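You operate a simulated robot arm through the tools that you are given. There is no shell and no other tool.

Carry out the task below with a simulated two-armed robot. There is one attempt and no reset: what you move stays moved.

JOB
Lap the scale off the valve seat with paste on the lapping stick.
Fine: stand the stick back, wipe the paste smear off the jig and put the green cloth back. Set down upright: lapping stick. What is to be rubbed or washed off counts as gone when no trace of it is left.

It is judged by the outcome, as a careful person would: the job done as asked, and still so three seconds after it is handed in. It fails if anything else is knocked over, pushed out of place, dropped, spilled or broken. Flat cloth is picked up by pressing the open fingertips on it (5 to 10 N) and closing them slowly along it; thin cloth reads only 2 to 8 mm in the jaws.

ROBOT AND FRAMES
Two 6-joint arms with two-finger parallel grippers on one trunk that stands fixed in place. Base frame: the origin is at the foot of the trunk, x ahead of it, y to its left, z up. Lengths are in mm, angles in degrees, forces in N, time in s.
The left shoulder is at [50, 170, 1303], the right one opposite. Each reaches about 1092 mm from its shoulder. Payload 1.57 kg a hand.
The TCP of each hand is the grasp point between the finger pads, 30 mm short of the fingertips. In the tool frame z runs along the fingers and y along their closing line. The gripper opens to 80 mm. The fingers are 17 mm wide and 12 mm thick; the gripper's body (40 by 82 mm) begins 80 mm behind the TCP.
Orientation is that of the tool frame in the base frame, as a unit quaternion [x, y, z, w]. With the fingers straight down and closing along the base's y, the tool's x points along the base's -x, its y along +y and its z along -z.

CONTROLS
- The arms move only by the tool send_rows. It takes "left_deltas", "right_deltas" or both (then of equal length, played together; a hand with none holds still); each is a list of rows, each a list of 3 entries, a list of its own where there are three numbers: the shift along the tool's x, y, z in units of 25 mm (1.0 is 25 mm), then the turn, a rotation vector about the tool's x, y, z in units of 6 degrees (1.0 is 6 degrees), then the gripper command, from -1 (shut) to 1 (fully open), values between in proportion. In form: [[[x, y, z], [rx, ry, rz], fingers], ...]. A call has 1 to 20 rows; each row shifts and turns the commanded pose from where the row before left it, along the tool's axes as they then stand. A call with a number of a shift or a turn outside -1 to 1 is refused whole. Each row takes 0.2 s and may step no farther than 50 mm and 8.6 degrees from the row before; otherwise, or with a gripper value out of range, the whole call is refused. Where a pose cannot be reached the arm comes as near as it can. A force on the tool above 40 N (or 10 N above the force at the start of the call, whichever is more), or a blocked arm, ends the call early, and 0.2 s more pass. The fingers move at their own pace (about 72 mm/s each) and stop on an object; they squeeze with about 43 N. The grip force told is the motor's: it shows also when the fingers shut on nothing. Time passes only in rows, and 0.2 s behind the last, so rows that do not move let the fingers close. The reply holds the time, the measured pose of the TCP, the force on the tool along the base axes, the opening and the grip force, in the units named above and with some noise, with the torque about the TCP (base axes, N m) and any sound that the robot's microphone picked up.
- Cameras (640 x 400 px; columns grow to the right, rows downward): "scene" is now at [34.4, 14.1, 1876.1]; the picture's right is [0.33, -0.95, 0.00], its down [-0.74, -0.25, -0.63] and it looks along [0.59, 0.20, -0.78] (base axes); focal length 346 px, centre (320, 200). "left" rides on the left gripper at [72, 7, -122] in its tool frame; the picture's right is [-0.09, 1.00, 0.00], its down [-0.84, -0.08, -0.54] and it looks along [-0.54, -0.05, 0.84] (tool axes); focal length 238 px, centre (320, 200). "right" rides on the right gripper at [72, -7, -122] in its tool frame; the picture's right is [0.09, 1.00, 0.00], its down [-0.84, 0.08, -0.54] and it looks along [-0.54, 0.05, 0.84] (tool axes); focal length 238 px, centre (320, 200). There is no depth. A picture from a camera that has moved, and an enlarged one, comes with that camera's place and axes in the base frame and with its lens. The place of the scene camera against the robot may be out by one fixed shift of up to 25 mm in any direction.
- get_image(camera): a new picture of that camera. The clock stands still meanwhile.
- move_column(by): slides the trunk up (or, below 0, down) by that many mm; the arms and the scene camera ride with it, the base frame stays. It gives what a move gives, with no picture.
- head_to(pan, tilt): turns the head with the scene camera to pan (to the left, within 86 degrees either way) and tilt (down, from -29 to 69), counted from straight ahead of the robot. It gives what a move gives.
- enlarge(camera, box): a new picture of the part [left, top, right, bottom] of that camera's present view, enlarged. The clock stands still meanwhile.
- job_done(): hands the job in; it is judged then, once.

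Places have to be worked out from the pictures, the camera data and where the tool is seen. Open the grippers and draw the arms clear of the work before you hand the job in, unless the task says otherwise.

The tools are called after "Call:" by a JSON object that holds its "fn" and its "kwargs". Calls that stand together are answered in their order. send_rows: Moves the arms, as the interface text tells. Its arguments: {"type":"object","properties":{"left_deltas":{"type":"array","items":{"type":"array"}},"right_deltas":{"type":"array","items":{"type":"array"}}},"required":[]} The other tools are called the same way: move_column (by) moves the trunk up or down; head_to (pan, tilt) turns the head that bears the scene camera; get_image (camera) takes a picture; enlarge (camera, box) takes an enlarged picture of a part of a camera's view; job_done () hands the job in.

At the start:

```text
time_s: 0.0
left_ee_pos: [645.9, 448.7, 1192.9]
left_tool_rot: [0.0, 1.0, 0.0, 0.0]
left_ft_force: [0.3, -0.1, -0.1]
left_wrist_torque: [0.01, 0.01, 0.03]
left_width: 80.1
left_finger_force: 0.0
right_ee_pos: [692.5, -44.6, 1193.2]
right_tool_rot: [0.001, 1.0, 0.0, 0.0]
right_ft_force: [0.1, 0.7, -0.7]
right_wrist_torque: [0.0, 0.02, 0.03]
right_width: 80.1
right_finger_force: 0.0
trunk travel left (down, up): [-918.0, 52.0]
head pan, tilt (commanded): [19.1, 51.2]
```

scene: 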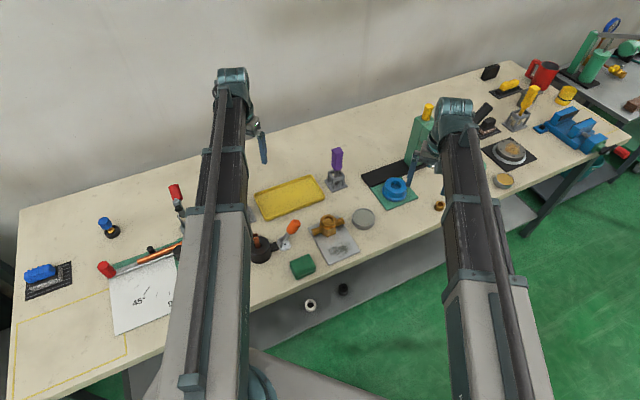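
right: 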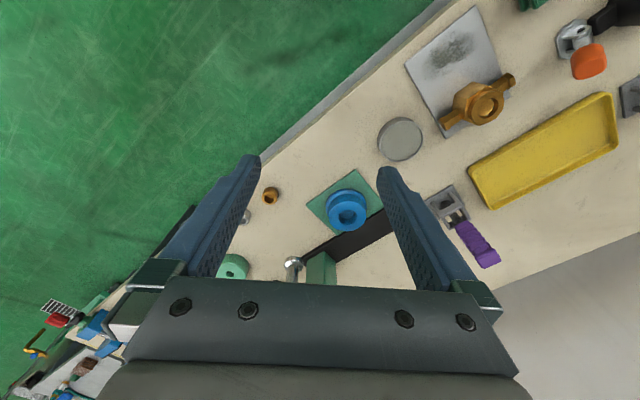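
left: 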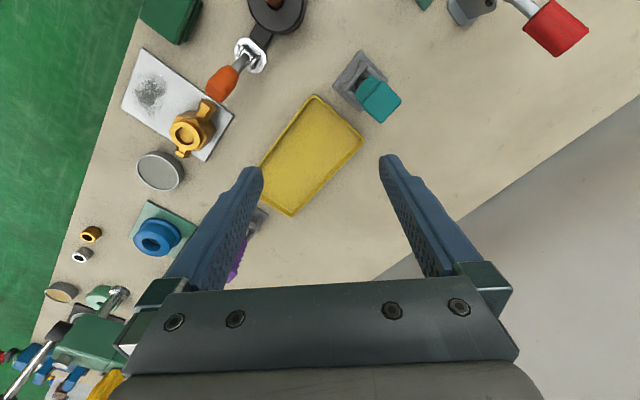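

I begin by looking closely at the bench to identify the valve seat, the lapping stick, the paste and the cloth.

Call:
{"fn": "enlarge", "kwargs": {"camera": "scene", "box": [240, 130, 420, 290]}}

Call:
{"fn": "enlarge", "kwargs": {"camera": "scene", "box": [400, 60, 640, 220]}}

Call:
{"fn": "enlarge", "kwargs": {"camera": "scene", "box": [0, 160, 240, 320]}}

Call:
{"fn": "enlarge", "kwargs": {"camera": "left", "box": [80, 0, 400, 220]}}

Call:
{"fn": "enlarge", "kwargs": {"camera": "right", "box": [240, 0, 640, 280]}}

```text
2.50 times, centred on (330, 210) of scene
camera zoom: at [34.4, 14.1, 1876.1], right [0.33, -0.95, 0.0], down [-0.74, -0.25, -0.63], along [0.59, 0.2, -0.78], focal length 865 px, centre (295, 175)
```

zoom: 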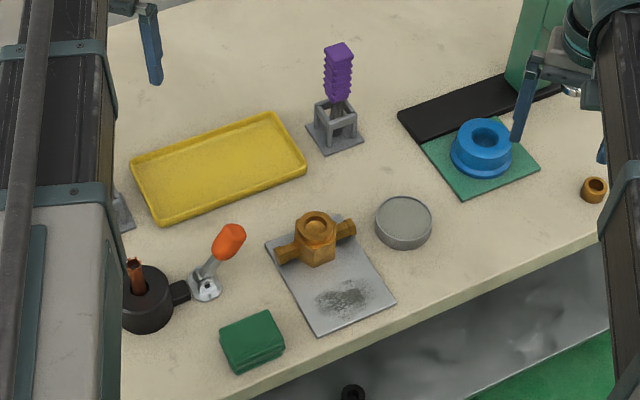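

```text
2.50 times, centred on (520, 140) of scene
camera zoom: at [34.4, 14.1, 1876.1], right [0.33, -0.95, 0.0], down [-0.74, -0.25, -0.63], along [0.59, 0.2, -0.78], focal length 865 px, centre (-180, 350)
```

zoom: 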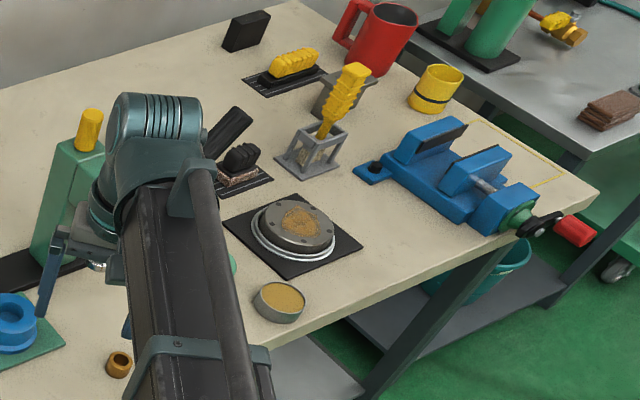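

```text
2.50 times, centred on (120, 240) of scene
camera zoom: at [34.4, 14.1, 1876.1], right [0.33, -0.95, 0.0], down [-0.74, -0.25, -0.63], along [0.59, 0.2, -0.78], focal length 865 px, centre (820, 100)
```

zoom: 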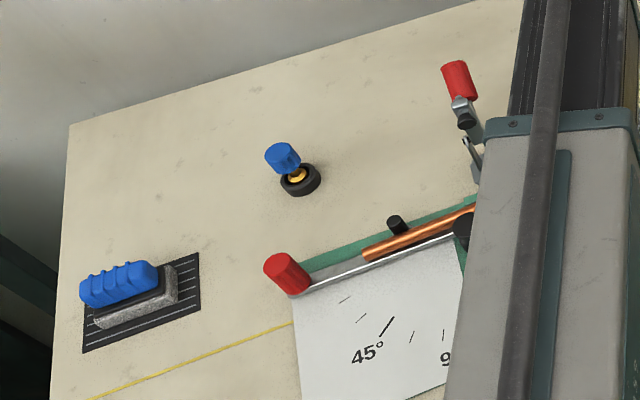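

```text
1.82 times, centred on (240, 110) of left
camera zoom: at [573.2, 456.9, 1315.0], right [0.09, 1.0, 0.0], down [0.84, -0.08, 0.54], along [0.54, -0.05, -0.84], focal length 433 px, centre (466, 364)
```

zoom: 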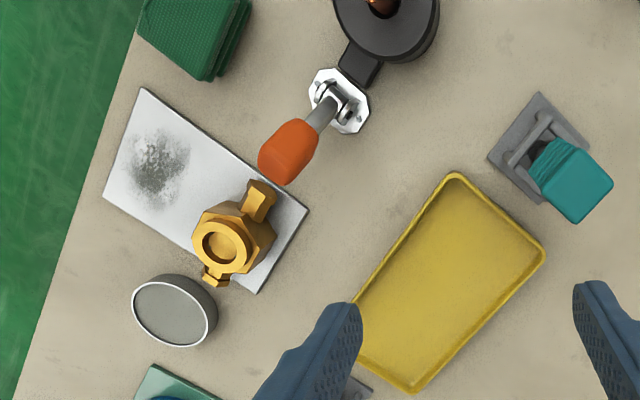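

```text
1.43 times, centred on (440, 140) of right
camera zoom: at [620.8, -50.6, 1314.7], right [-0.09, 1.0, 0.0], down [0.84, 0.08, 0.54], along [0.54, 0.05, -0.84], focal length 340 px, centre (149, 286)
```

zoom: 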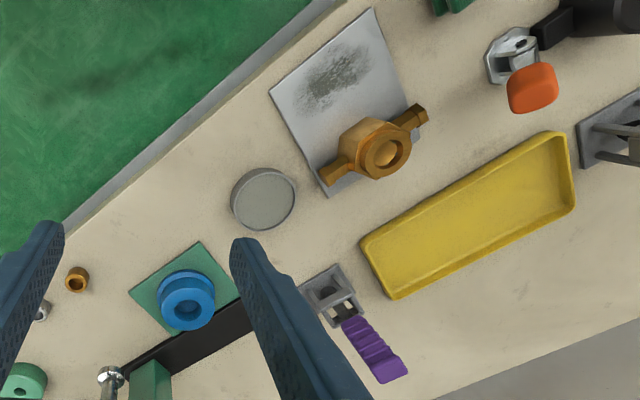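

The brass valve body sits on a grey plate (jig) with a dark smear; several stands with sticks and two tins are about. I zoom in further to tell them apart.

Call:
{"fn": "enlarge", "kwargs": {"camera": "scene", "box": [300, 200, 364, 240]}}

Call:
{"fn": "enlarge", "kwargs": {"camera": "scene", "box": [304, 140, 368, 200]}}

Call:
{"fn": "enlarge", "kwargs": {"camera": "scene", "box": [470, 70, 566, 190]}}

Call:
{"fn": "enlarge", "kwargs": {"camera": "left", "box": [120, 60, 260, 200]}}

Call:
{"fn": "enlarge", "kwargs": {"camera": "left", "box": [300, 20, 440, 140]}}

Call:
{"fn": "enlarge", "kwargs": {"camera": "right", "box": [370, 40, 530, 160]}}

Call:
{"fn": "enlarge", "kwargs": {"camera": "right", "box": [400, 170, 520, 280]}}

```text
10.00 times, centred on (332, 220) of scene
camera zoom: at [34.4, 14.1, 1876.1], right [0.33, -0.95, 0.0], down [-0.74, -0.25, -0.63], along [0.59, 0.2, -0.78], focal length 3460 px, centre (200, 0)
```

zoom: 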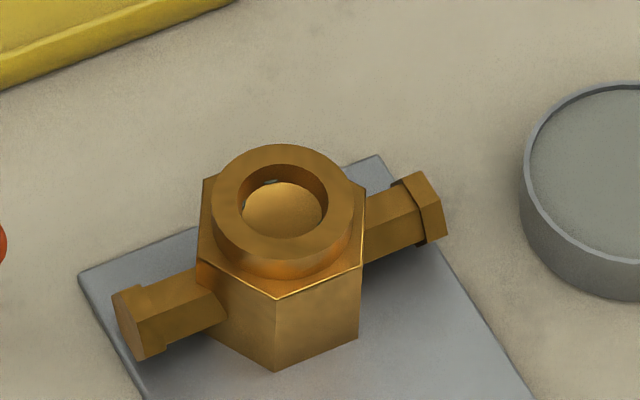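

```text
6.67 times, centred on (336, 170) of scene
camera zoom: at [34.4, 14.1, 1876.1], right [0.33, -0.95, 0.0], down [-0.74, -0.25, -0.63], along [0.59, 0.2, -0.78], focal length 2306 px, centre (213, 400)
```

zoom: 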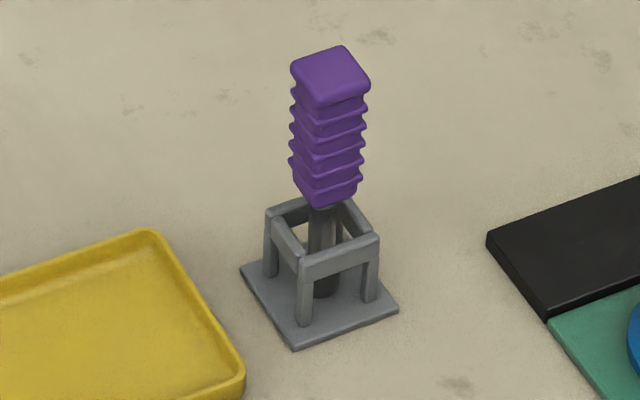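

```text
3.33 times, centred on (518, 130) of scene
camera zoom: at [34.4, 14.1, 1876.1], right [0.33, -0.95, 0.0], down [-0.74, -0.25, -0.63], along [0.59, 0.2, -0.78], focal length 1153 px, centre (-340, 433)
```

zoom: 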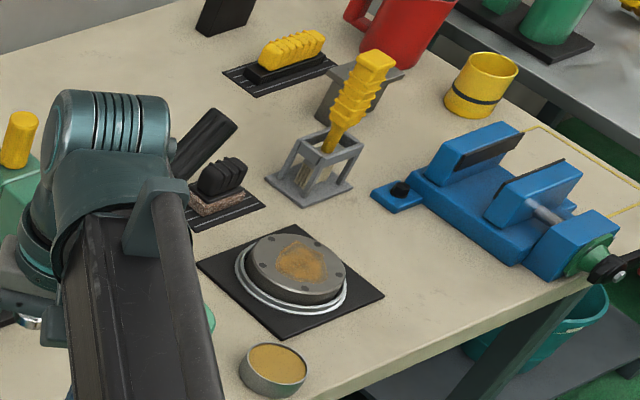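

```text
2.86 times, centred on (190, 130) of left
camera zoom: at [573.2, 456.9, 1315.0], right [0.09, 1.0, 0.0], down [0.84, -0.08, 0.54], along [0.54, -0.05, -0.84], focal length 681 px, centre (691, 400)
```

zoom: 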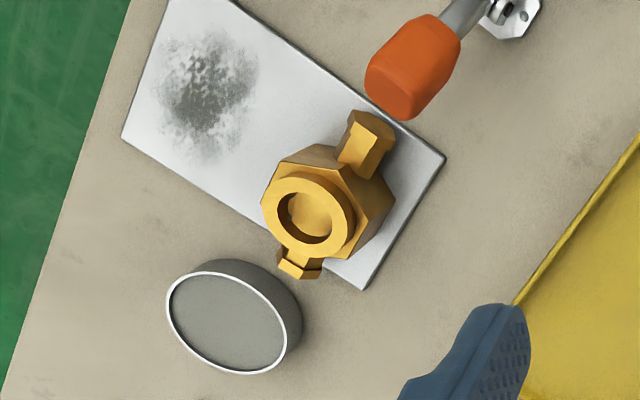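

```text
3.33 times, centred on (370, 80) of left
camera zoom: at [573.2, 456.9, 1315.0], right [0.09, 1.0, 0.0], down [0.84, -0.08, 0.54], along [0.54, -0.05, -0.84], focal length 794 px, centre (153, 600)
```

zoom: 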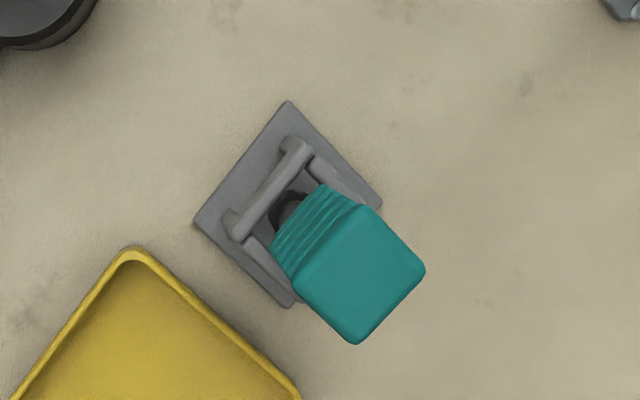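

```text
3.33 times, centred on (450, 100) of right
camera zoom: at [620.8, -50.6, 1314.7], right [-0.09, 1.0, 0.0], down [0.84, 0.08, 0.54], along [0.54, 0.05, -0.84], focal length 794 px, centre (-113, 533)
```

zoom: 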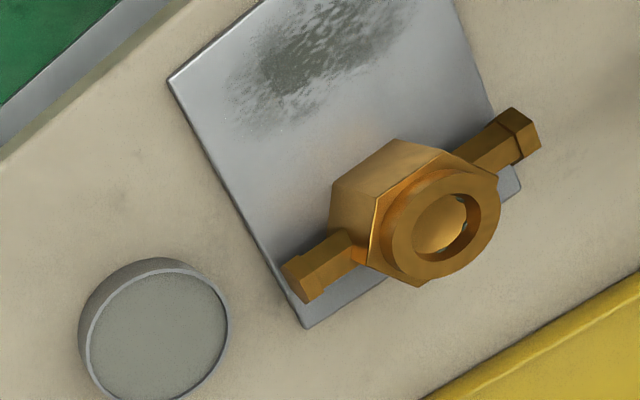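

```text
3.64 times, centred on (460, 225) of right
camera zoom: at [620.8, -50.6, 1314.7], right [-0.09, 1.0, 0.0], down [0.84, 0.08, 0.54], along [0.54, 0.05, -0.84], focal length 867 px, centre (-189, 109)
```

zoom: 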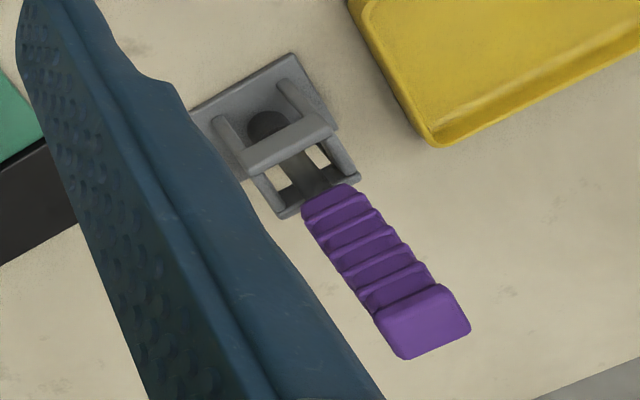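

Valve body is near (674, 218), the grey tin near (754, 113, 877). I bring both wrist cameras closer: the left for a side look at the teal stick, the right for a top view into the valve bore.

Call:
{"fn": "send_rows", "kwargs": {"left_deltas": [[[0.313, 0.313, 0.7], [0, 0, 0], 1], [[0.313, 0.313, 0.7], [0, 0, 0], 1], [[0.313, 0.313, 0.7], [0, 0, 0], 1], [[0.313, 0.313, 0.7], [0, 0, 0], 1], [[0.313, 0.313, 0.7], [0, 0, 0], 1], [[0.313, 0.313, 0.7], [0, 0, 0], 1], [[0.313, 0.313, 0.7], [0, 0, 0], 1], [[0.313, 0.313, 0.7], [0, 0, 0], 1], [[0.313, 0.313, 0.7], [0, 0, 0], 1], [[0.313, 0.313, 0.7], [0, 0, 0], 1], [[0.313, 0.313, 0.7], [0, 0, 0], 1], [[0, 0, 0], [0, -1, 0], 1], [[0, 0, 0], [0, -1, 0], 1], [[0, 0, 0], [0, -1, 0], 1], [[0, 0, 0], [0, -1, 0], 1], [[0, 0, 0], [0, -1, 0], 1], [[0, 0, 0], [0, -1, 0], 1], [[0, 0, 0], [0, -1, 0], 1]], "right_deltas": [[[0.08, 0.98, 0.34], [0, 0, 0], 1], [[0.08, 0.98, 0.34], [0, 0, 0], 1], [[0.08, 0.98, 0.34], [0, 0, 0], 1], [[0.08, 0.98, 0.34], [0, 0, 0], 1], [[0.08, 0.98, 0.34], [0, 0, 0], 1], [[0.08, 0.98, 0.34], [0, 0, 0], 1], [[0.08, 0.98, 0.34], [0, 0, 0], 1], [[0.08, 0.98, 0.34], [0, 0, 0], 1], [[0.08, 0.98, 0.34], [0, 0, 0], 1], [[0.08, 0.98, 0.34], [0, 0, 0], 1], [[0.08, 0.98, 0.34], [0, 0, 0], 1], [[0, 0, 0], [0, 0.92, 0], 1], [[0, 0, 0], [0, 0.92, 0], 1], [[0, 0, 0], [0, 0.92, 0], 1], [[0, 0, 0], [0, 0.92, 0], 1], [[0, 0, 0], [0, 0.92, 0], 1], [[0, 0, 0], [0, 0.92, 0], 1], [[0, 0, 0], [0, 0, 0], 1]]}}

Call:
{"fn": "get_image", "kwargs": {"camera": "left"}}

Call:
{"fn": "get_image", "kwargs": {"camera": "right"}}

Call:
{"fn": "get_image", "kwargs": {"camera": "scene"}}

```text
time_s: 3.8
left_ee_pos: [559.6, 535.2, 1249.7]
left_tool_rot: [-0.001, 0.934, 0.001, 0.358]
left_ft_force: [-0.6, -0.6, 0.0]
left_wrist_torque: [0.02, 0.01, -0.01]
left_width: 79.9
left_finger_force: 0.1
left hand out of reach, approached as far as the arm can: row 1, 2, 3, 4, 5, 6, 7, 8, 9, 10, 11, 13, 14, 15, 16, 17, 18
right_ee_pos: [669.8, 228.8, 1221.7]
right_tool_rot: [0.002, 0.967, 0.006, -0.255]
right_ft_force: [-0.3, 0.4, -1.2]
right_wrist_torque: [-0.01, 0.01, 0.03]
right_width: 79.9
right_finger_force: 0.1
right hand out of reach, approached as far as the arm can: row 1, 2, 3, 4, 5, 6, 7, 8, 9, 10, 11, 13, 14, 15, 16, 17
trunk travel left (down, up): [-918.0, 52.0]
head pan, tilt (commanded): [19.1, 51.2]
```

```text
taken
camera left: at [424.0, 542.8, 1292.2], right [0.07, 1.0, 0.06], down [0.26, -0.08, 0.96], along [0.96, -0.05, -0.26], focal length 238 px, centre (320, 200)
```

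left: 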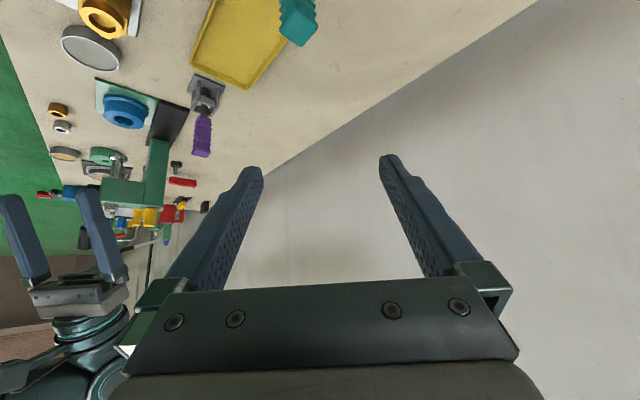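

```text
taken
camera right: at [665.9, 220.1, 1362.6], right [-0.08, 1.0, 0.05], down [1.0, 0.07, 0.06], along [0.06, 0.06, -1.0], focal length 238 px, centre (320, 200)
```

right: 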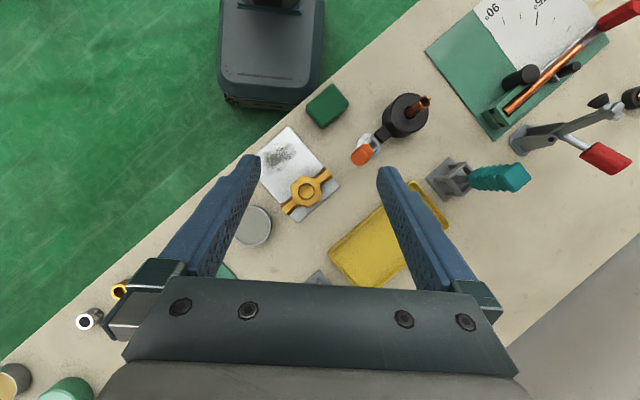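

```text
taken
camera scene: at [34.2, 14.0, 1876.1], right [0.33, -0.95, 0.0], down [-0.74, -0.25, -0.63], along [0.59, 0.2, -0.78], focal length 346 px, centre (320, 200)
```

scene: 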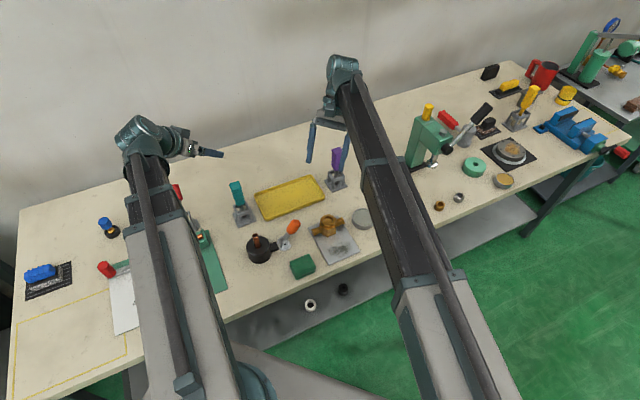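

Both arms stopped short of going down: with the trunk this high they cannot reach low. Before lowering the trunk I use this clear view to compare the sticks and the bore.

Call:
{"fn": "enlarge", "kwargs": {"camera": "scene", "box": [215, 170, 271, 230]}}

Call:
{"fn": "enlarge", "kwargs": {"camera": "right", "box": [250, 120, 350, 230]}}

Call:
{"fn": "enlarge", "kwargs": {"camera": "right", "box": [420, 140, 540, 220]}}

Call:
{"fn": "enlarge", "kwargs": {"camera": "scene", "box": [400, 60, 600, 220]}}

Call:
{"fn": "enlarge", "kwargs": {"camera": "left", "box": [30, 0, 330, 200]}}

```text
6.67 times, centred on (243, 200) of scene
camera zoom: at [34.2, 14.0, 1876.1], right [0.33, -0.95, 0.0], down [-0.74, -0.25, -0.63], along [0.59, 0.2, -0.78], focal length 2306 px, centre (833, 200)
```

zoom: 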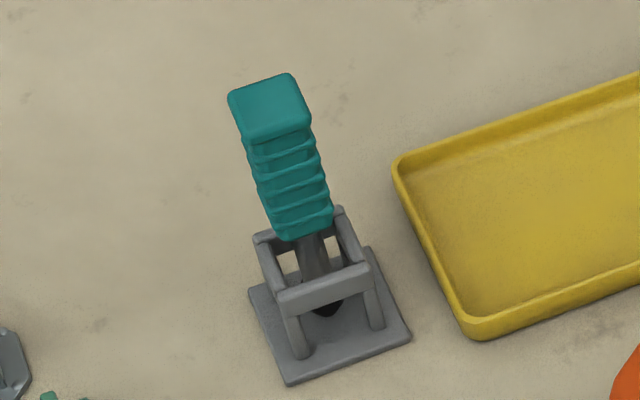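

```text
3.64 times, centred on (300, 175) of right
camera zoom: at [665.9, 220.1, 1362.6], right [-0.08, 1.0, 0.05], down [1.0, 0.07, 0.06], along [0.06, 0.06, -1.0], focal length 867 px, centre (393, 291)
```

zoom: 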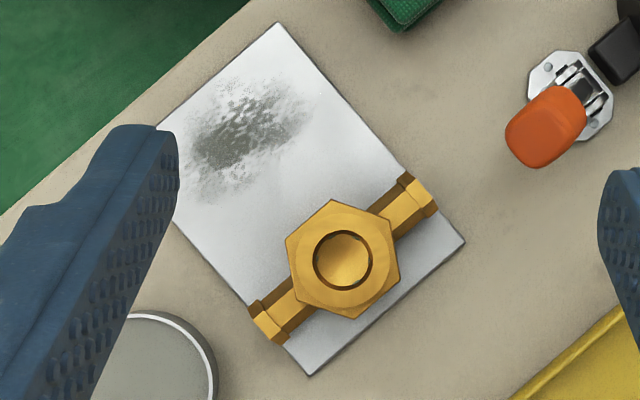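

```text
5.00 times, centred on (480, 180) of right
camera zoom: at [665.9, 220.1, 1362.6], right [-0.08, 1.0, 0.05], down [1.0, 0.07, 0.06], along [0.06, 0.06, -1.0], focal length 1192 px, centre (-480, 300)
```

zoom: 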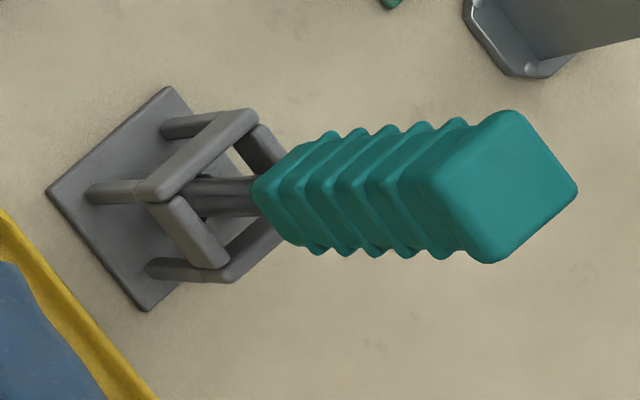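

```text
2.50 times, centred on (500, 140) of scene
camera zoom: at [34.2, 14.0, 1876.1], right [0.33, -0.95, 0.0], down [-0.74, -0.25, -0.63], along [0.59, 0.2, -0.78], focal length 865 px, centre (-130, 350)
```

zoom: 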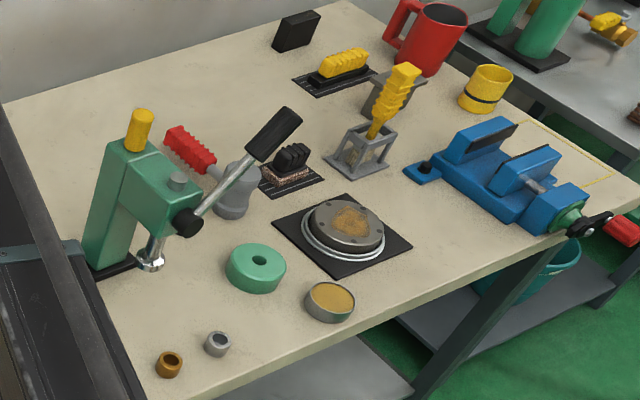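

```text
2.00 times, centred on (180, 100) of left
camera zoom: at [424.0, 542.8, 1292.2], right [0.07, 1.0, 0.06], down [0.26, -0.08, 0.96], along [0.96, -0.05, -0.26], focal length 477 px, centre (600, 400)
```

zoom: 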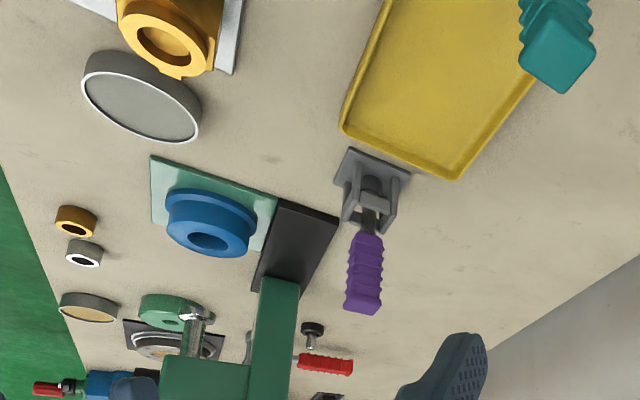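

The teal and purple sticks look alike except for their lower ends; I need side views. I lower the trunk by 150 mm so the arms can reach the bench (hands will come to about z 1100 and 1070, still clear).

Call:
{"fn": "move_column", "kwargs": {"by": -150}}

Call:
{"fn": "get_image", "kwargs": {"camera": "scene"}}

Call:
{"fn": "get_image", "kwargs": {"camera": "right"}}

```text
time_s: 5.5
left_ee_pos: [560.0, 536.9, 1098.7]
left_tool_rot: [0.0, 0.933, 0.0, 0.359]
left_ft_force: [0.8, -0.9, -0.2]
left_wrist_torque: [-0.02, -0.02, -0.04]
left_width: 80.0
left_finger_force: 0.1
right_ee_pos: [669.8, 228.6, 1071.6]
right_tool_rot: [0.002, 0.967, 0.005, -0.253]
right_ft_force: [0.2, 0.5, 0.6]
right_wrist_torque: [-0.02, 0.02, -0.02]
right_width: 80.1
right_finger_force: 0.0
trunk travel left (down, up): [-768.0, 202.0]
head pan, tilt (commanded): [19.1, 51.2]
```

```text
taken
camera scene: at [34.2, 14.0, 1726.1], right [0.33, -0.95, 0.0], down [-0.74, -0.25, -0.63], along [0.59, 0.2, -0.78], focal length 346 px, centre (320, 200)
```

scene: 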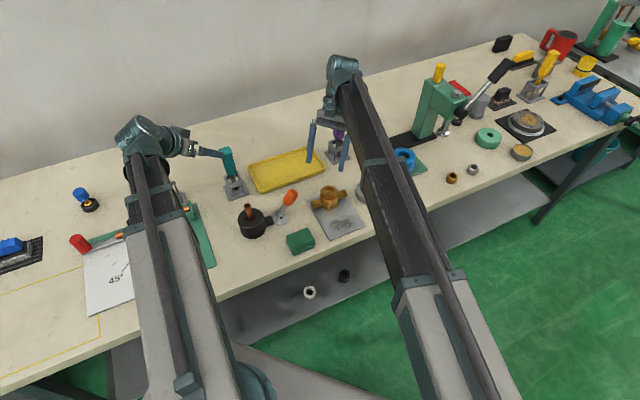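

```text
taken
camera right: at [665.8, 220.3, 1212.5], right [-0.08, 1.0, 0.05], down [1.0, 0.07, 0.06], along [0.06, 0.06, -1.0], focal length 238 px, centre (320, 200)
```

right: 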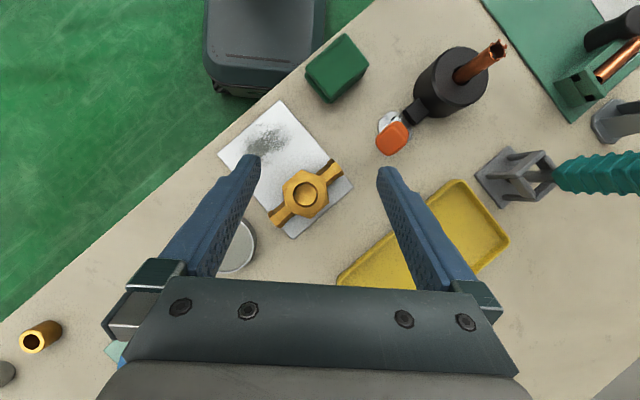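

The trunk lowering worked and the hands rode along. I take closer looks now from both wrist cameras.

Call:
{"fn": "enlarge", "kwargs": {"camera": "right", "box": [270, 150, 350, 230]}}

Call:
{"fn": "get_image", "kwargs": {"camera": "left"}}

Call:
{"fn": "enlarge", "kwargs": {"camera": "scene", "box": [290, 170, 370, 240]}}

Call:
{"fn": "enlarge", "kwargs": {"camera": "scene", "box": [215, 130, 265, 210]}}

Call:
{"fn": "enlarge", "kwargs": {"camera": "scene", "box": [230, 180, 320, 260]}}

```text
5.00 times, centred on (310, 190) of right
camera zoom: at [665.8, 220.3, 1212.5], right [-0.08, 1.0, 0.05], down [1.0, 0.07, 0.06], along [0.06, 0.06, -1.0], focal length 1192 px, centre (370, 250)
```

zoom: 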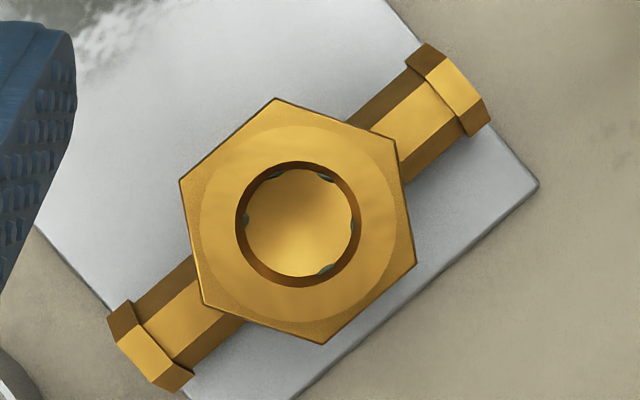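

```text
taken
camera left: at [424.3, 542.8, 1142.2], right [0.07, 1.0, 0.06], down [0.26, -0.08, 0.96], along [0.96, -0.05, -0.26], focal length 238 px, centre (320, 200)
```

left: 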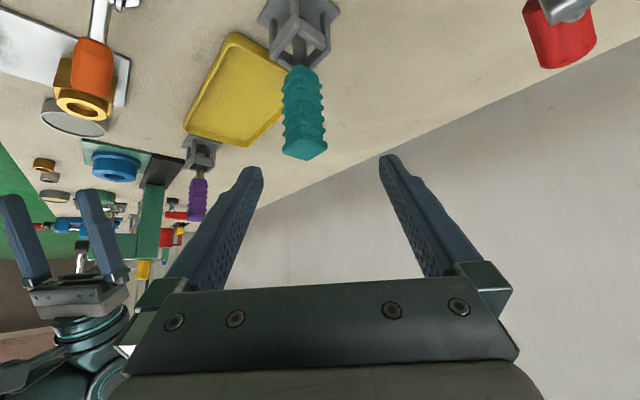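

```text
5.71 times, centred on (330, 205) of scene
camera zoom: at [34.2, 14.0, 1726.1], right [0.33, -0.95, 0.0], down [-0.74, -0.25, -0.63], along [0.59, 0.2, -0.78], focal length 1977 px, centre (263, 171)
```

zoom: 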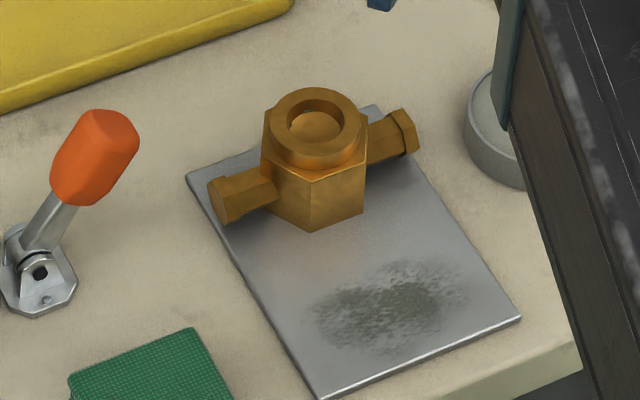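

```text
5.00 times, centred on (240, 170) of scene
camera zoom: at [34.2, 14.0, 1726.1], right [0.33, -0.95, 0.0], down [-0.74, -0.25, -0.63], along [0.59, 0.2, -0.78], focal length 1730 px, centre (720, 350)
```

zoom: 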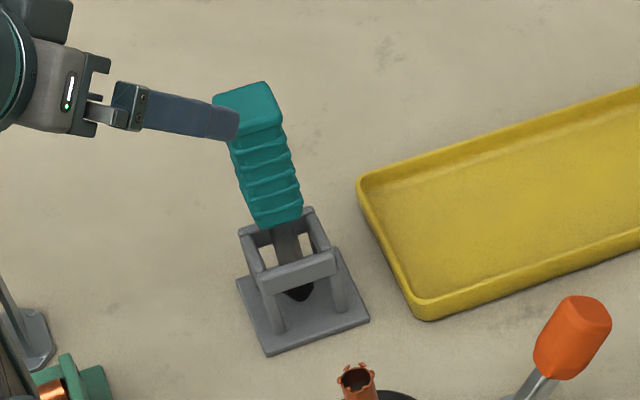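

```text
5.00 times, centred on (275, 220) of scene
camera zoom: at [34.2, 14.0, 1726.1], right [0.33, -0.95, 0.0], down [-0.74, -0.25, -0.63], along [0.59, 0.2, -0.78], focal length 1730 px, centre (545, 100)
```

zoom: 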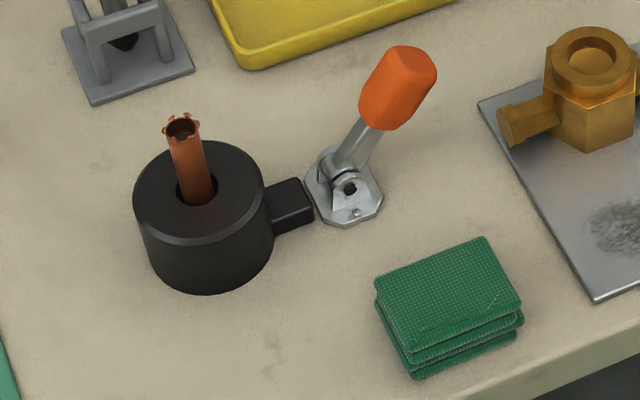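

The purple stick with the thick cylindrical foot near the valve must be the lapping stick (the teal one with a pointed cone belongs to the burred copper pipe, the yellow brush to the tan paste), the grey tin holds the paste, and dark scale spots show round the bore's bottom. I send a no-op row to learn how commands behave after a trunk move.

Call:
{"fn": "send_rows", "kwargs": {"left_deltas": [[[0, 0, 0], [0, 0, 0], 1]], "right_deltas": [[[0, 0, 0], [0, 0, 0], 1]]}}

```text
time_s: 6.0
left_ee_pos: [559.1, 534.3, 1099.8]
left_tool_rot: [0.0, 0.933, 0.0, 0.359]
left_ft_force: [0.1, 0.6, 0.0]
left_wrist_torque: [-0.04, -0.03, -0.02]
left_width: 80.0
left_finger_force: 0.2
right_ee_pos: [669.2, 228.5, 1071.5]
right_tool_rot: [0.001, 0.967, 0.005, -0.253]
right_ft_force: [-0.5, 0.3, -0.3]
right_wrist_torque: [-0.02, -0.01, 0.0]
right_width: 80.0
right_finger_force: 0.0
trunk travel left (down, up): [-768.0, 202.0]
head pan, tilt (commanded): [19.1, 51.2]
```

The command frame resets to the measured pose, good. I straighten both hands to fingers-down, lift them, and draw the right hand aside to the right before lowering the trunk further.

Call:
{"fn": "send_rows", "kwargs": {"left_deltas": [[[0, 0, 0], [0, 1, 0], 1], [[0, 0, 0], [0, 1, 0], 1], [[0, 0, 0], [0, 1, 0], 1], [[0, 0, 0], [0, 1, 0], 1], [[0, 0, 0], [0, 1, 0], 1], [[0, 0, 0], [0, 1, 0], 1], [[0, 0, 0], [0, 1, 0], 1], [[0, 0, -0.6], [0, 0, 0], 1], [[0, 0, -0.6], [0, 0, 0], 1], [[0, 0, -0.6], [0, 0, 0], 1], [[0, 0, -0.6], [0, 0, 0], 1], [[0, 0, -0.6], [0, 0, 0], 1], [[0, 0, -0.6], [0, 0, 0], 1], [[0, 0, -0.6], [0, 0, 0], 1], [[0, 0, -0.6], [0, 0, 0], 1], [[0, 0, -0.6], [0, 0, 0], 1], [[0, 0, -0.6], [0, 0, 0], 1], [[0, 0, -0.6], [0, 0, 0], 1], [[0, 0, -0.6], [0, 0, 0], 1], [[0, 0, -0.6], [0, 0, 0], 1]], "right_deltas": [[[0, 0, 0], [0, -0.98, 0], 1], [[0, 0, 0], [0, -0.98, 0], 1], [[0, 0, 0], [0, -0.98, 0], 1], [[0, 0, 0], [0, -0.98, 0], 1], [[0, 0, 0], [0, -0.98, 0], 1], [[0, -1, -0.4], [0, 0, 0], 1], [[0, -1, -0.4], [0, 0, 0], 1], [[0, -1, -0.4], [0, 0, 0], 1], [[0, -1, -0.4], [0, 0, 0], 1], [[0, -1, -0.4], [0, 0, 0], 1], [[0, -1, -0.4], [0, 0, 0], 1], [[0, -1, -0.4], [0, 0, 0], 1], [[0, -1, -0.4], [0, 0, 0], 1], [[0, -1, -0.4], [0, 0, 0], 1], [[0, -1, -0.4], [0, 0, 0], 1], [[0, -1, -0.4], [0, 0, 0], 1], [[0, -1, -0.4], [0, 0, 0], 1], [[0, -1, -0.4], [0, 0, 0], 1], [[0, -1, -0.4], [0, 0, 0], 1], [[0, -1, -0.4], [0, 0, 0], 1]]}}

```text
time_s: 10.2
left_ee_pos: [560.0, 536.1, 1041.6]
left_tool_rot: [0.0, 1.0, 0.001, -0.001]
left_ft_force: [-0.2, -0.3, 0.1]
left_wrist_torque: [0.02, -0.02, -0.01]
left_width: 79.8
left_finger_force: 0.3
left hand out of reach, approached as far as the arm can: row 1, 2, 3, 4, 5, 6, 8, 9, 10, 11, 12, 13, 14, 15, 16, 17, 18, 19, 20
right_ee_pos: [666.3, -149.5, 1042.7]
right_tool_rot: [0.003, 1.0, 0.004, 0.001]
right_ft_force: [-0.5, -0.1, 0.5]
right_wrist_torque: [-0.04, 0.03, 0.0]
right_width: 80.1
right_finger_force: 0.1
right hand out of reach, approached as far as the arm can: row 1, 2, 3, 4, 6, 7, 8, 9, 10, 11, 12, 13, 14, 15, 16, 17, 18, 19, 20
trunk travel left (down, up): [-768.0, 202.0]
head pan, tilt (commanded): [19.1, 51.2]
```

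Important finding: with fingers down the TCP always sits 110 mm below shoulder height, so the arms work in a horizontal plane and height comes only from the trunk (or wrist tilt). I raise the trunk 60 mm for clearance, then send the left hand over to view the purple stick.

Call:
{"fn": "move_column", "kwargs": {"by": 60}}

Call:
{"fn": "send_rows", "kwargs": {"left_deltas": [[[-0.92, -0.86, 0], [0, 0, 0], 1], [[-0.92, -0.86, 0], [0, 0, 0], 1], [[-0.92, -0.86, 0], [0, 0, 0], 1], [[-0.92, -0.86, 0], [0, 0, 0], 1], [[-0.92, -0.86, 0], [0, 0, 0], 1], [[-0.92, -0.86, 0], [0, 0, 0], 1], [[-0.92, -0.86, 0], [0, 0, 0], 1], [[-0.92, -0.86, 0], [0, 0, 0], 1], [[-0.92, -0.86, 0], [0, 0, 0], 1], [[-0.92, -0.86, 0], [0, 0, 0], 1], [[-0.92, -0.86, 0], [0, 0, 0], 1], [[-0.92, -0.86, 0], [0, 0, 0], 1]]}}

Call:
{"fn": "get_image", "kwargs": {"camera": "left"}}

Call:
{"fn": "get_image", "kwargs": {"camera": "scene"}}

Call:
{"fn": "get_image", "kwargs": {"camera": "right"}}

```text
time_s: 11.2
left_ee_pos: [559.4, 536.2, 1102.4]
left_tool_rot: [0.0, 1.0, 0.0, -0.001]
left_ft_force: [0.4, -0.3, -0.8]
left_wrist_torque: [-0.02, -0.02, -0.05]
left_width: 79.8
left_finger_force: 0.2
right_ee_pos: [666.7, -147.9, 1102.3]
right_tool_rot: [0.003, 1.0, 0.004, 0.0]
right_ft_force: [-0.8, 0.3, -0.2]
right_wrist_torque: [-0.01, 0.0, -0.02]
right_width: 80.0
right_finger_force: 0.0
trunk travel left (down, up): [-828.0, 142.0]
head pan, tilt (commanded): [19.1, 51.2]
```

```text
time_s: 13.8
left_ee_pos: [834.8, 276.7, 1101.8]
left_tool_rot: [0.001, 1.0, 0.0, -0.001]
left_ft_force: [-0.7, 0.1, 0.5]
left_wrist_torque: [0.03, 0.01, -0.01]
left_width: 80.0
left_finger_force: 0.1
right_ee_pos: [668.2, -149.3, 1103.0]
right_tool_rot: [0.003, 1.0, 0.004, 0.001]
right_ft_force: [0.0, -0.2, 0.9]
right_wrist_torque: [0.0, 0.02, -0.01]
right_width: 80.0
right_finger_force: 0.0
trunk travel left (down, up): [-828.0, 142.0]
head pan, tilt (commanded): [19.1, 51.2]
```

```text
taken
camera left: at [763.2, 283.8, 1224.9], right [0.09, 1.0, 0.0], down [0.84, -0.08, 0.54], along [0.54, -0.05, -0.84], focal length 238 px, centre (320, 200)
```

left: 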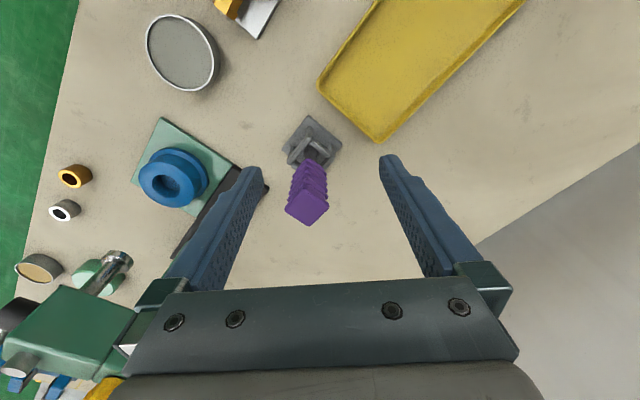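

```text
taken
camera scene: at [34.9, 13.6, 1786.0], right [0.33, -0.95, 0.0], down [-0.74, -0.25, -0.63], along [0.59, 0.21, -0.78], focal length 346 px, centre (320, 200)
```

scene: 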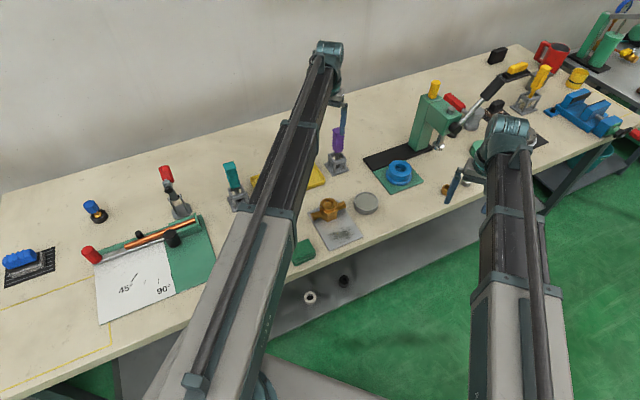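

```text
taken
camera right: at [594.5, -156.6, 1224.3], right [-0.09, 1.0, 0.01], down [0.84, 0.07, 0.54], along [0.54, 0.05, -0.84], focal length 238 px, centre (320, 200)
```

right: 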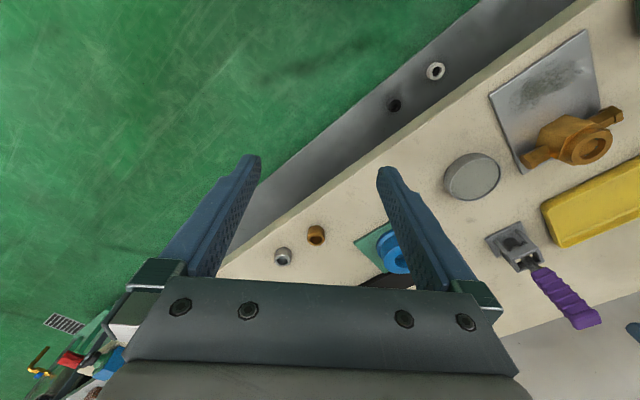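

The arms are telescopic, straight from the shoulder. Stereo puts the purple stick's top near (894, 259, 1029) and its base near (888, 262, 866). I zoom in for its orientation and foot.

Call:
{"fn": "enlarge", "kwargs": {"camera": "left", "box": [265, 100, 365, 240]}}

Call:
{"fn": "enlarge", "kwargs": {"camera": "right", "box": [470, 210, 610, 340]}}

Call:
{"fn": "enlarge", "kwargs": {"camera": "scene", "box": [315, 110, 375, 190]}}

Call:
{"fn": "enlarge", "kwargs": {"camera": "right", "box": [430, 60, 640, 210]}}

```text
2.86 times, centred on (315, 170) of left
camera zoom: at [763.2, 283.8, 1224.9], right [0.09, 1.0, 0.0], down [0.84, -0.08, 0.54], along [0.54, -0.05, -0.84], focal length 681 px, centre (334, 286)
```

zoom: 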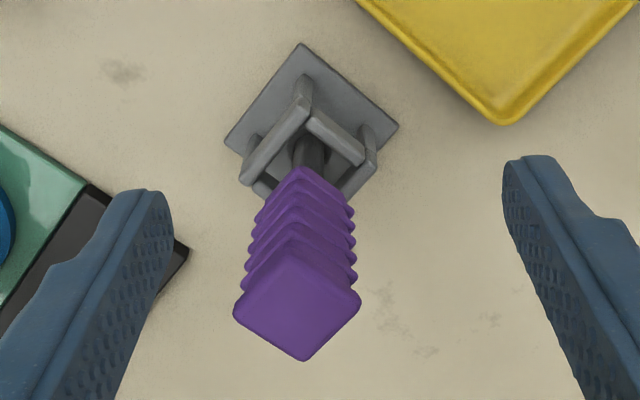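

```text
3.08 times, centred on (540, 275) of right
camera zoom: at [594.5, -156.6, 1224.3], right [-0.09, 1.0, 0.01], down [0.84, 0.07, 0.54], along [0.54, 0.05, -0.84], focal length 733 px, centre (-357, -31)
```

zoom: 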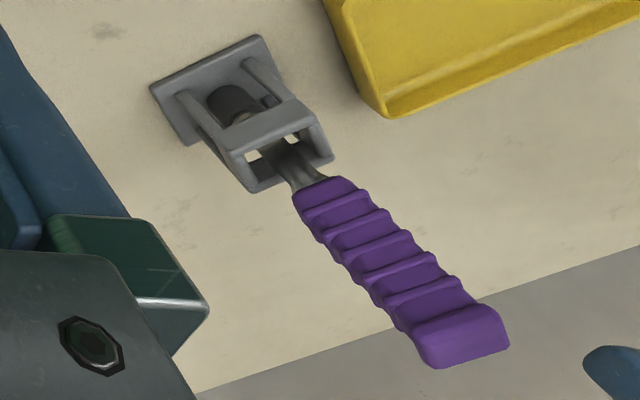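

```text
5.00 times, centred on (345, 150) of scene
camera zoom: at [34.9, 13.6, 1786.0], right [0.33, -0.95, 0.0], down [-0.74, -0.25, -0.63], along [0.59, 0.21, -0.78], focal length 1730 px, centre (195, 450)
```

zoom: 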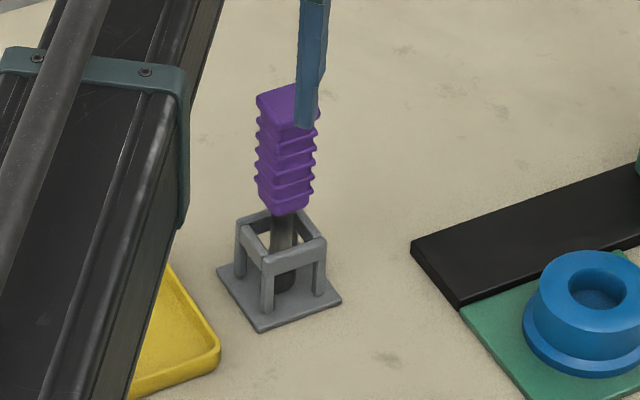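

```text
2.67 times, centred on (535, 135) of right
camera zoom: at [594.5, -156.6, 1224.3], right [-0.09, 1.0, 0.01], down [0.84, 0.07, 0.54], along [0.54, 0.05, -0.84], focal length 636 px, centre (-253, 373)
```

zoom: 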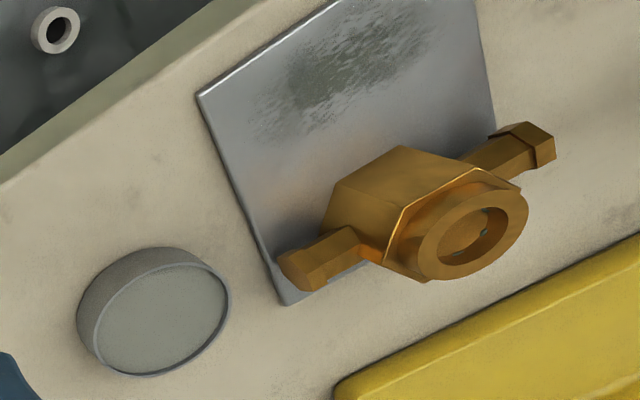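

The handle is a ~32 mm square block turned 45° to the base axes, nearly vertical at about (895, 258). I yaw the left hand by 45° about its tool z and then move over the handle at safe height.

Call:
{"fn": "send_rows", "kwargs": {"left_deltas": [[[0, 0, 0], [0, 0, 0.94], 1], [[0, 0, 0], [0, 0, 0.94], 1], [[0, 0, 0], [0, 0, 0.94], 1], [[0, 0, 0], [0, 0, 0.94], 1], [[0, 0, 0], [0, 0, 0.94], 1], [[0, 0, 0], [0, 0, 0.94], 1], [[0, 0, 0], [0, 0, 0.94], 1], [[0, 0, 0], [0, 0, 0.92], 1]]}}

Call:
{"fn": "get_image", "kwargs": {"camera": "left"}}

```text
time_s: 15.6
left_ee_pos: [835.3, 278.3, 1103.1]
left_tool_rot: [0.383, 0.924, 0.001, 0.0]
left_ft_force: [0.3, 0.0, 0.2]
left_wrist_torque: [0.04, -0.03, 0.04]
left_width: 80.0
left_finger_force: 0.0
right_ee_pos: [666.6, -149.7, 1102.8]
right_tool_rot: [0.002, 1.0, 0.004, 0.001]
right_ft_force: [0.1, -0.5, 0.9]
right_wrist_torque: [0.0, -0.01, 0.01]
right_width: 80.0
right_finger_force: 0.0
trunk travel left (down, up): [-828.0, 142.0]
head pan, tilt (commanded): [19.1, 51.2]
```

```text
taken
camera left: at [789.7, 334.2, 1225.0], right [0.77, 0.64, 0.0], down [0.54, -0.65, 0.54], along [0.34, -0.42, -0.84], focal length 238 px, centre (320, 200)
```

left: 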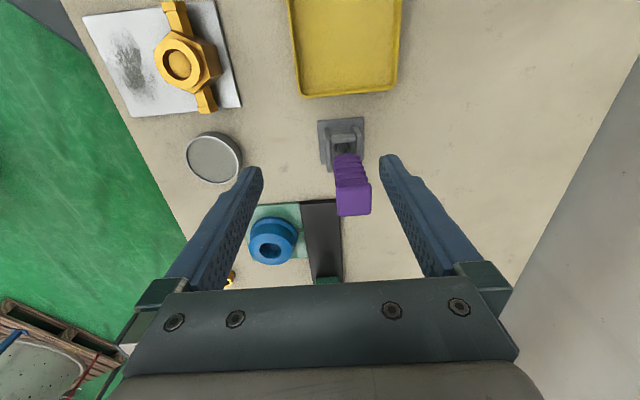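

Triangulating between the two views puts the handle top near (892, 260, 1036). I move over it and refine.

Call:
{"fn": "send_rows", "kwargs": {"left_deltas": [[[-0.7, 0.37, 0], [0, 0, 0], 1], [[-0.7, 0.37, 0], [0, 0, 0], 1], [[-0.7, 0.37, 0], [0, 0, 0], 1]]}}

Call:
{"fn": "get_image", "kwargs": {"camera": "left"}}

Call:
{"fn": "get_image", "kwargs": {"camera": "scene"}}

Call:
{"fn": "enlarge", "kwargs": {"camera": "left", "box": [250, 120, 410, 290]}}

Call:
{"fn": "get_image", "kwargs": {"camera": "right"}}

```text
time_s: 16.4
left_ee_pos: [892.8, 259.9, 1103.2]
left_tool_rot: [0.382, 0.924, 0.0, -0.001]
left_ft_force: [-0.5, -0.1, -0.9]
left_wrist_torque: [-0.01, 0.0, 0.01]
left_width: 79.9
left_finger_force: 0.0
right_ee_pos: [667.5, -149.8, 1101.6]
right_tool_rot: [0.002, 1.0, 0.005, 0.0]
right_ft_force: [0.3, 1.2, 0.4]
right_wrist_torque: [0.03, 0.01, -0.02]
right_width: 80.3
right_finger_force: 0.1
trunk travel left (down, up): [-828.0, 142.0]
head pan, tilt (commanded): [19.1, 51.2]
```

```text
taken
camera left: at [846.8, 316.9, 1224.7], right [0.77, 0.64, 0.0], down [0.54, -0.65, 0.54], along [0.35, -0.42, -0.84], focal length 238 px, centre (320, 200)
```

left: 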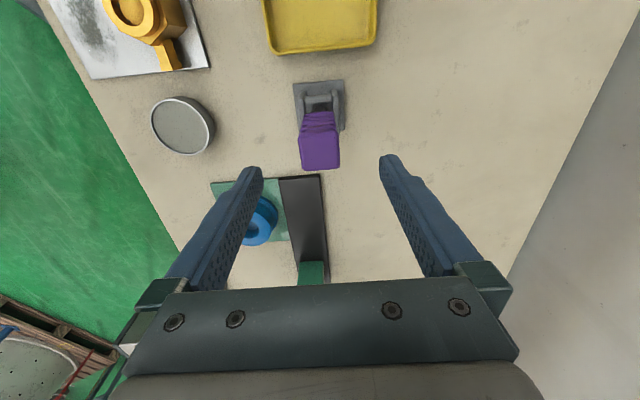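

```text
taken
camera scene: at [35.0, 13.9, 1786.0], right [0.33, -0.95, 0.0], down [-0.74, -0.25, -0.63], along [0.59, 0.2, -0.78], focal length 346 px, centre (320, 200)
```

scene: 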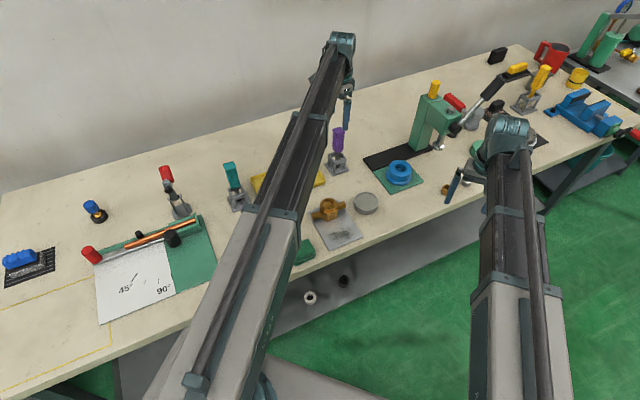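

```text
2.35 times, centred on (330, 205) of left
camera zoom: at [846.8, 316.9, 1224.7], right [0.77, 0.64, 0.0], down [0.54, -0.65, 0.54], along [0.35, -0.42, -0.84], focal length 561 px, centre (296, 188)
```

zoom: 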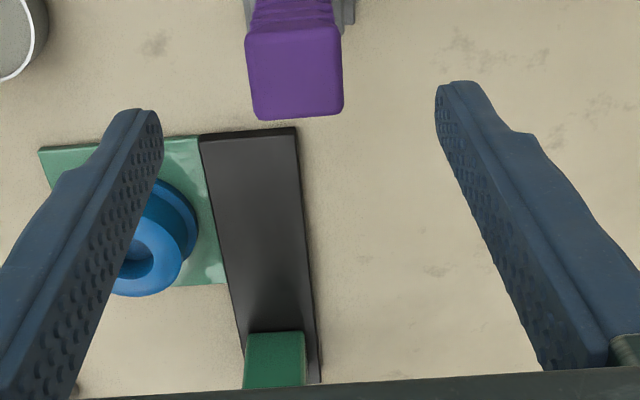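

```text
taken
camera right: at [594.6, -156.5, 1224.3], right [-0.09, 1.0, 0.01], down [0.84, 0.07, 0.54], along [0.54, 0.05, -0.84], focal length 238 px, centre (320, 200)
```

right: 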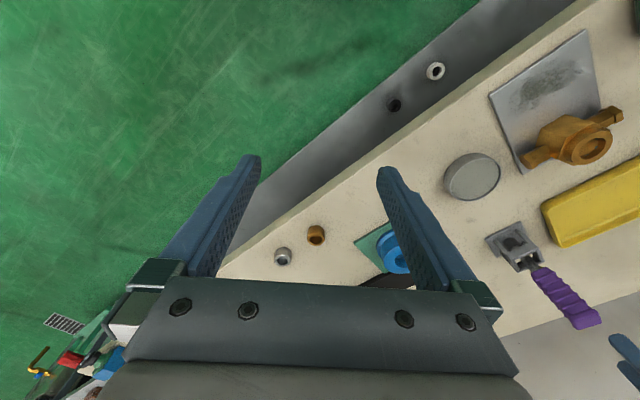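

The handle top is centred under the TCP (about (894, 260)) and aligned with the finger direction within about a degree. I lower the trunk in two steps with the fingers open around the handle.

Call:
{"fn": "move_column", "kwargs": {"by": -60}}

Call:
{"fn": "enlarge", "kwargs": {"camera": "left", "box": [200, 60, 440, 300]}}

Call:
{"fn": "get_image", "kwargs": {"camera": "right"}}

```text
time_s: 17.4
left_ee_pos: [891.1, 261.2, 1043.2]
left_tool_rot: [0.382, 0.924, 0.0, 0.0]
left_ft_force: [0.9, 1.3, -0.4]
left_wrist_torque: [0.03, -0.01, -0.01]
left_width: 79.6
left_finger_force: 0.1
right_ee_pos: [666.4, -149.5, 1042.5]
right_tool_rot: [0.002, 1.0, 0.004, 0.001]
right_ft_force: [-1.3, -0.3, 0.1]
right_wrist_torque: [-0.02, 0.0, -0.02]
right_width: 80.0
right_finger_force: 0.1
trunk travel left (down, up): [-768.0, 202.0]
head pan, tilt (commanded): [19.1, 51.2]
```

```text
1.67 times, centred on (320, 180) of left
camera zoom: at [845.9, 316.7, 1165.2], right [0.77, 0.64, 0.0], down [0.54, -0.65, 0.54], along [0.35, -0.42, -0.84], focal length 397 px, centre (320, 233)
```

zoom: 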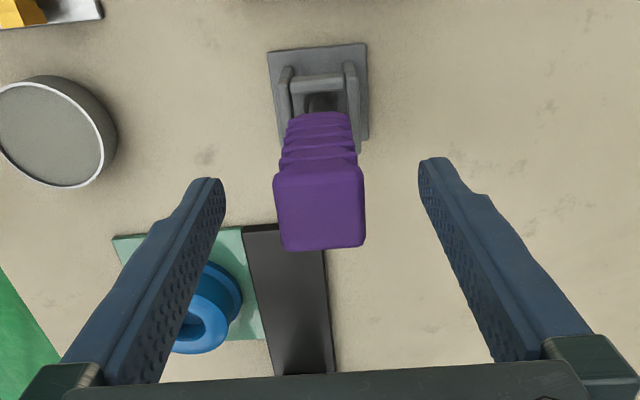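

```text
taken
camera right: at [594.0, -156.5, 1164.7], right [-0.09, 1.0, 0.01], down [0.84, 0.07, 0.54], along [0.54, 0.05, -0.84], focal length 238 px, centre (320, 200)
```

right: 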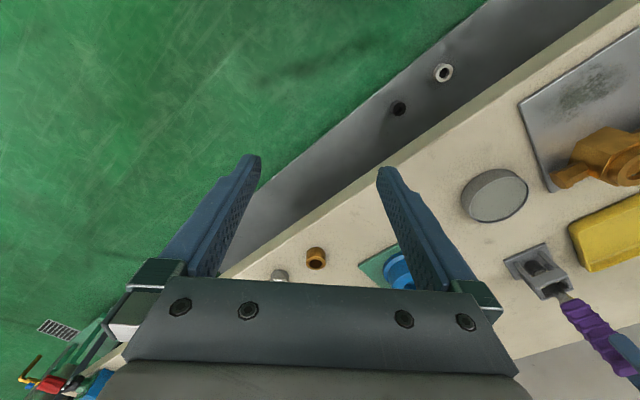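

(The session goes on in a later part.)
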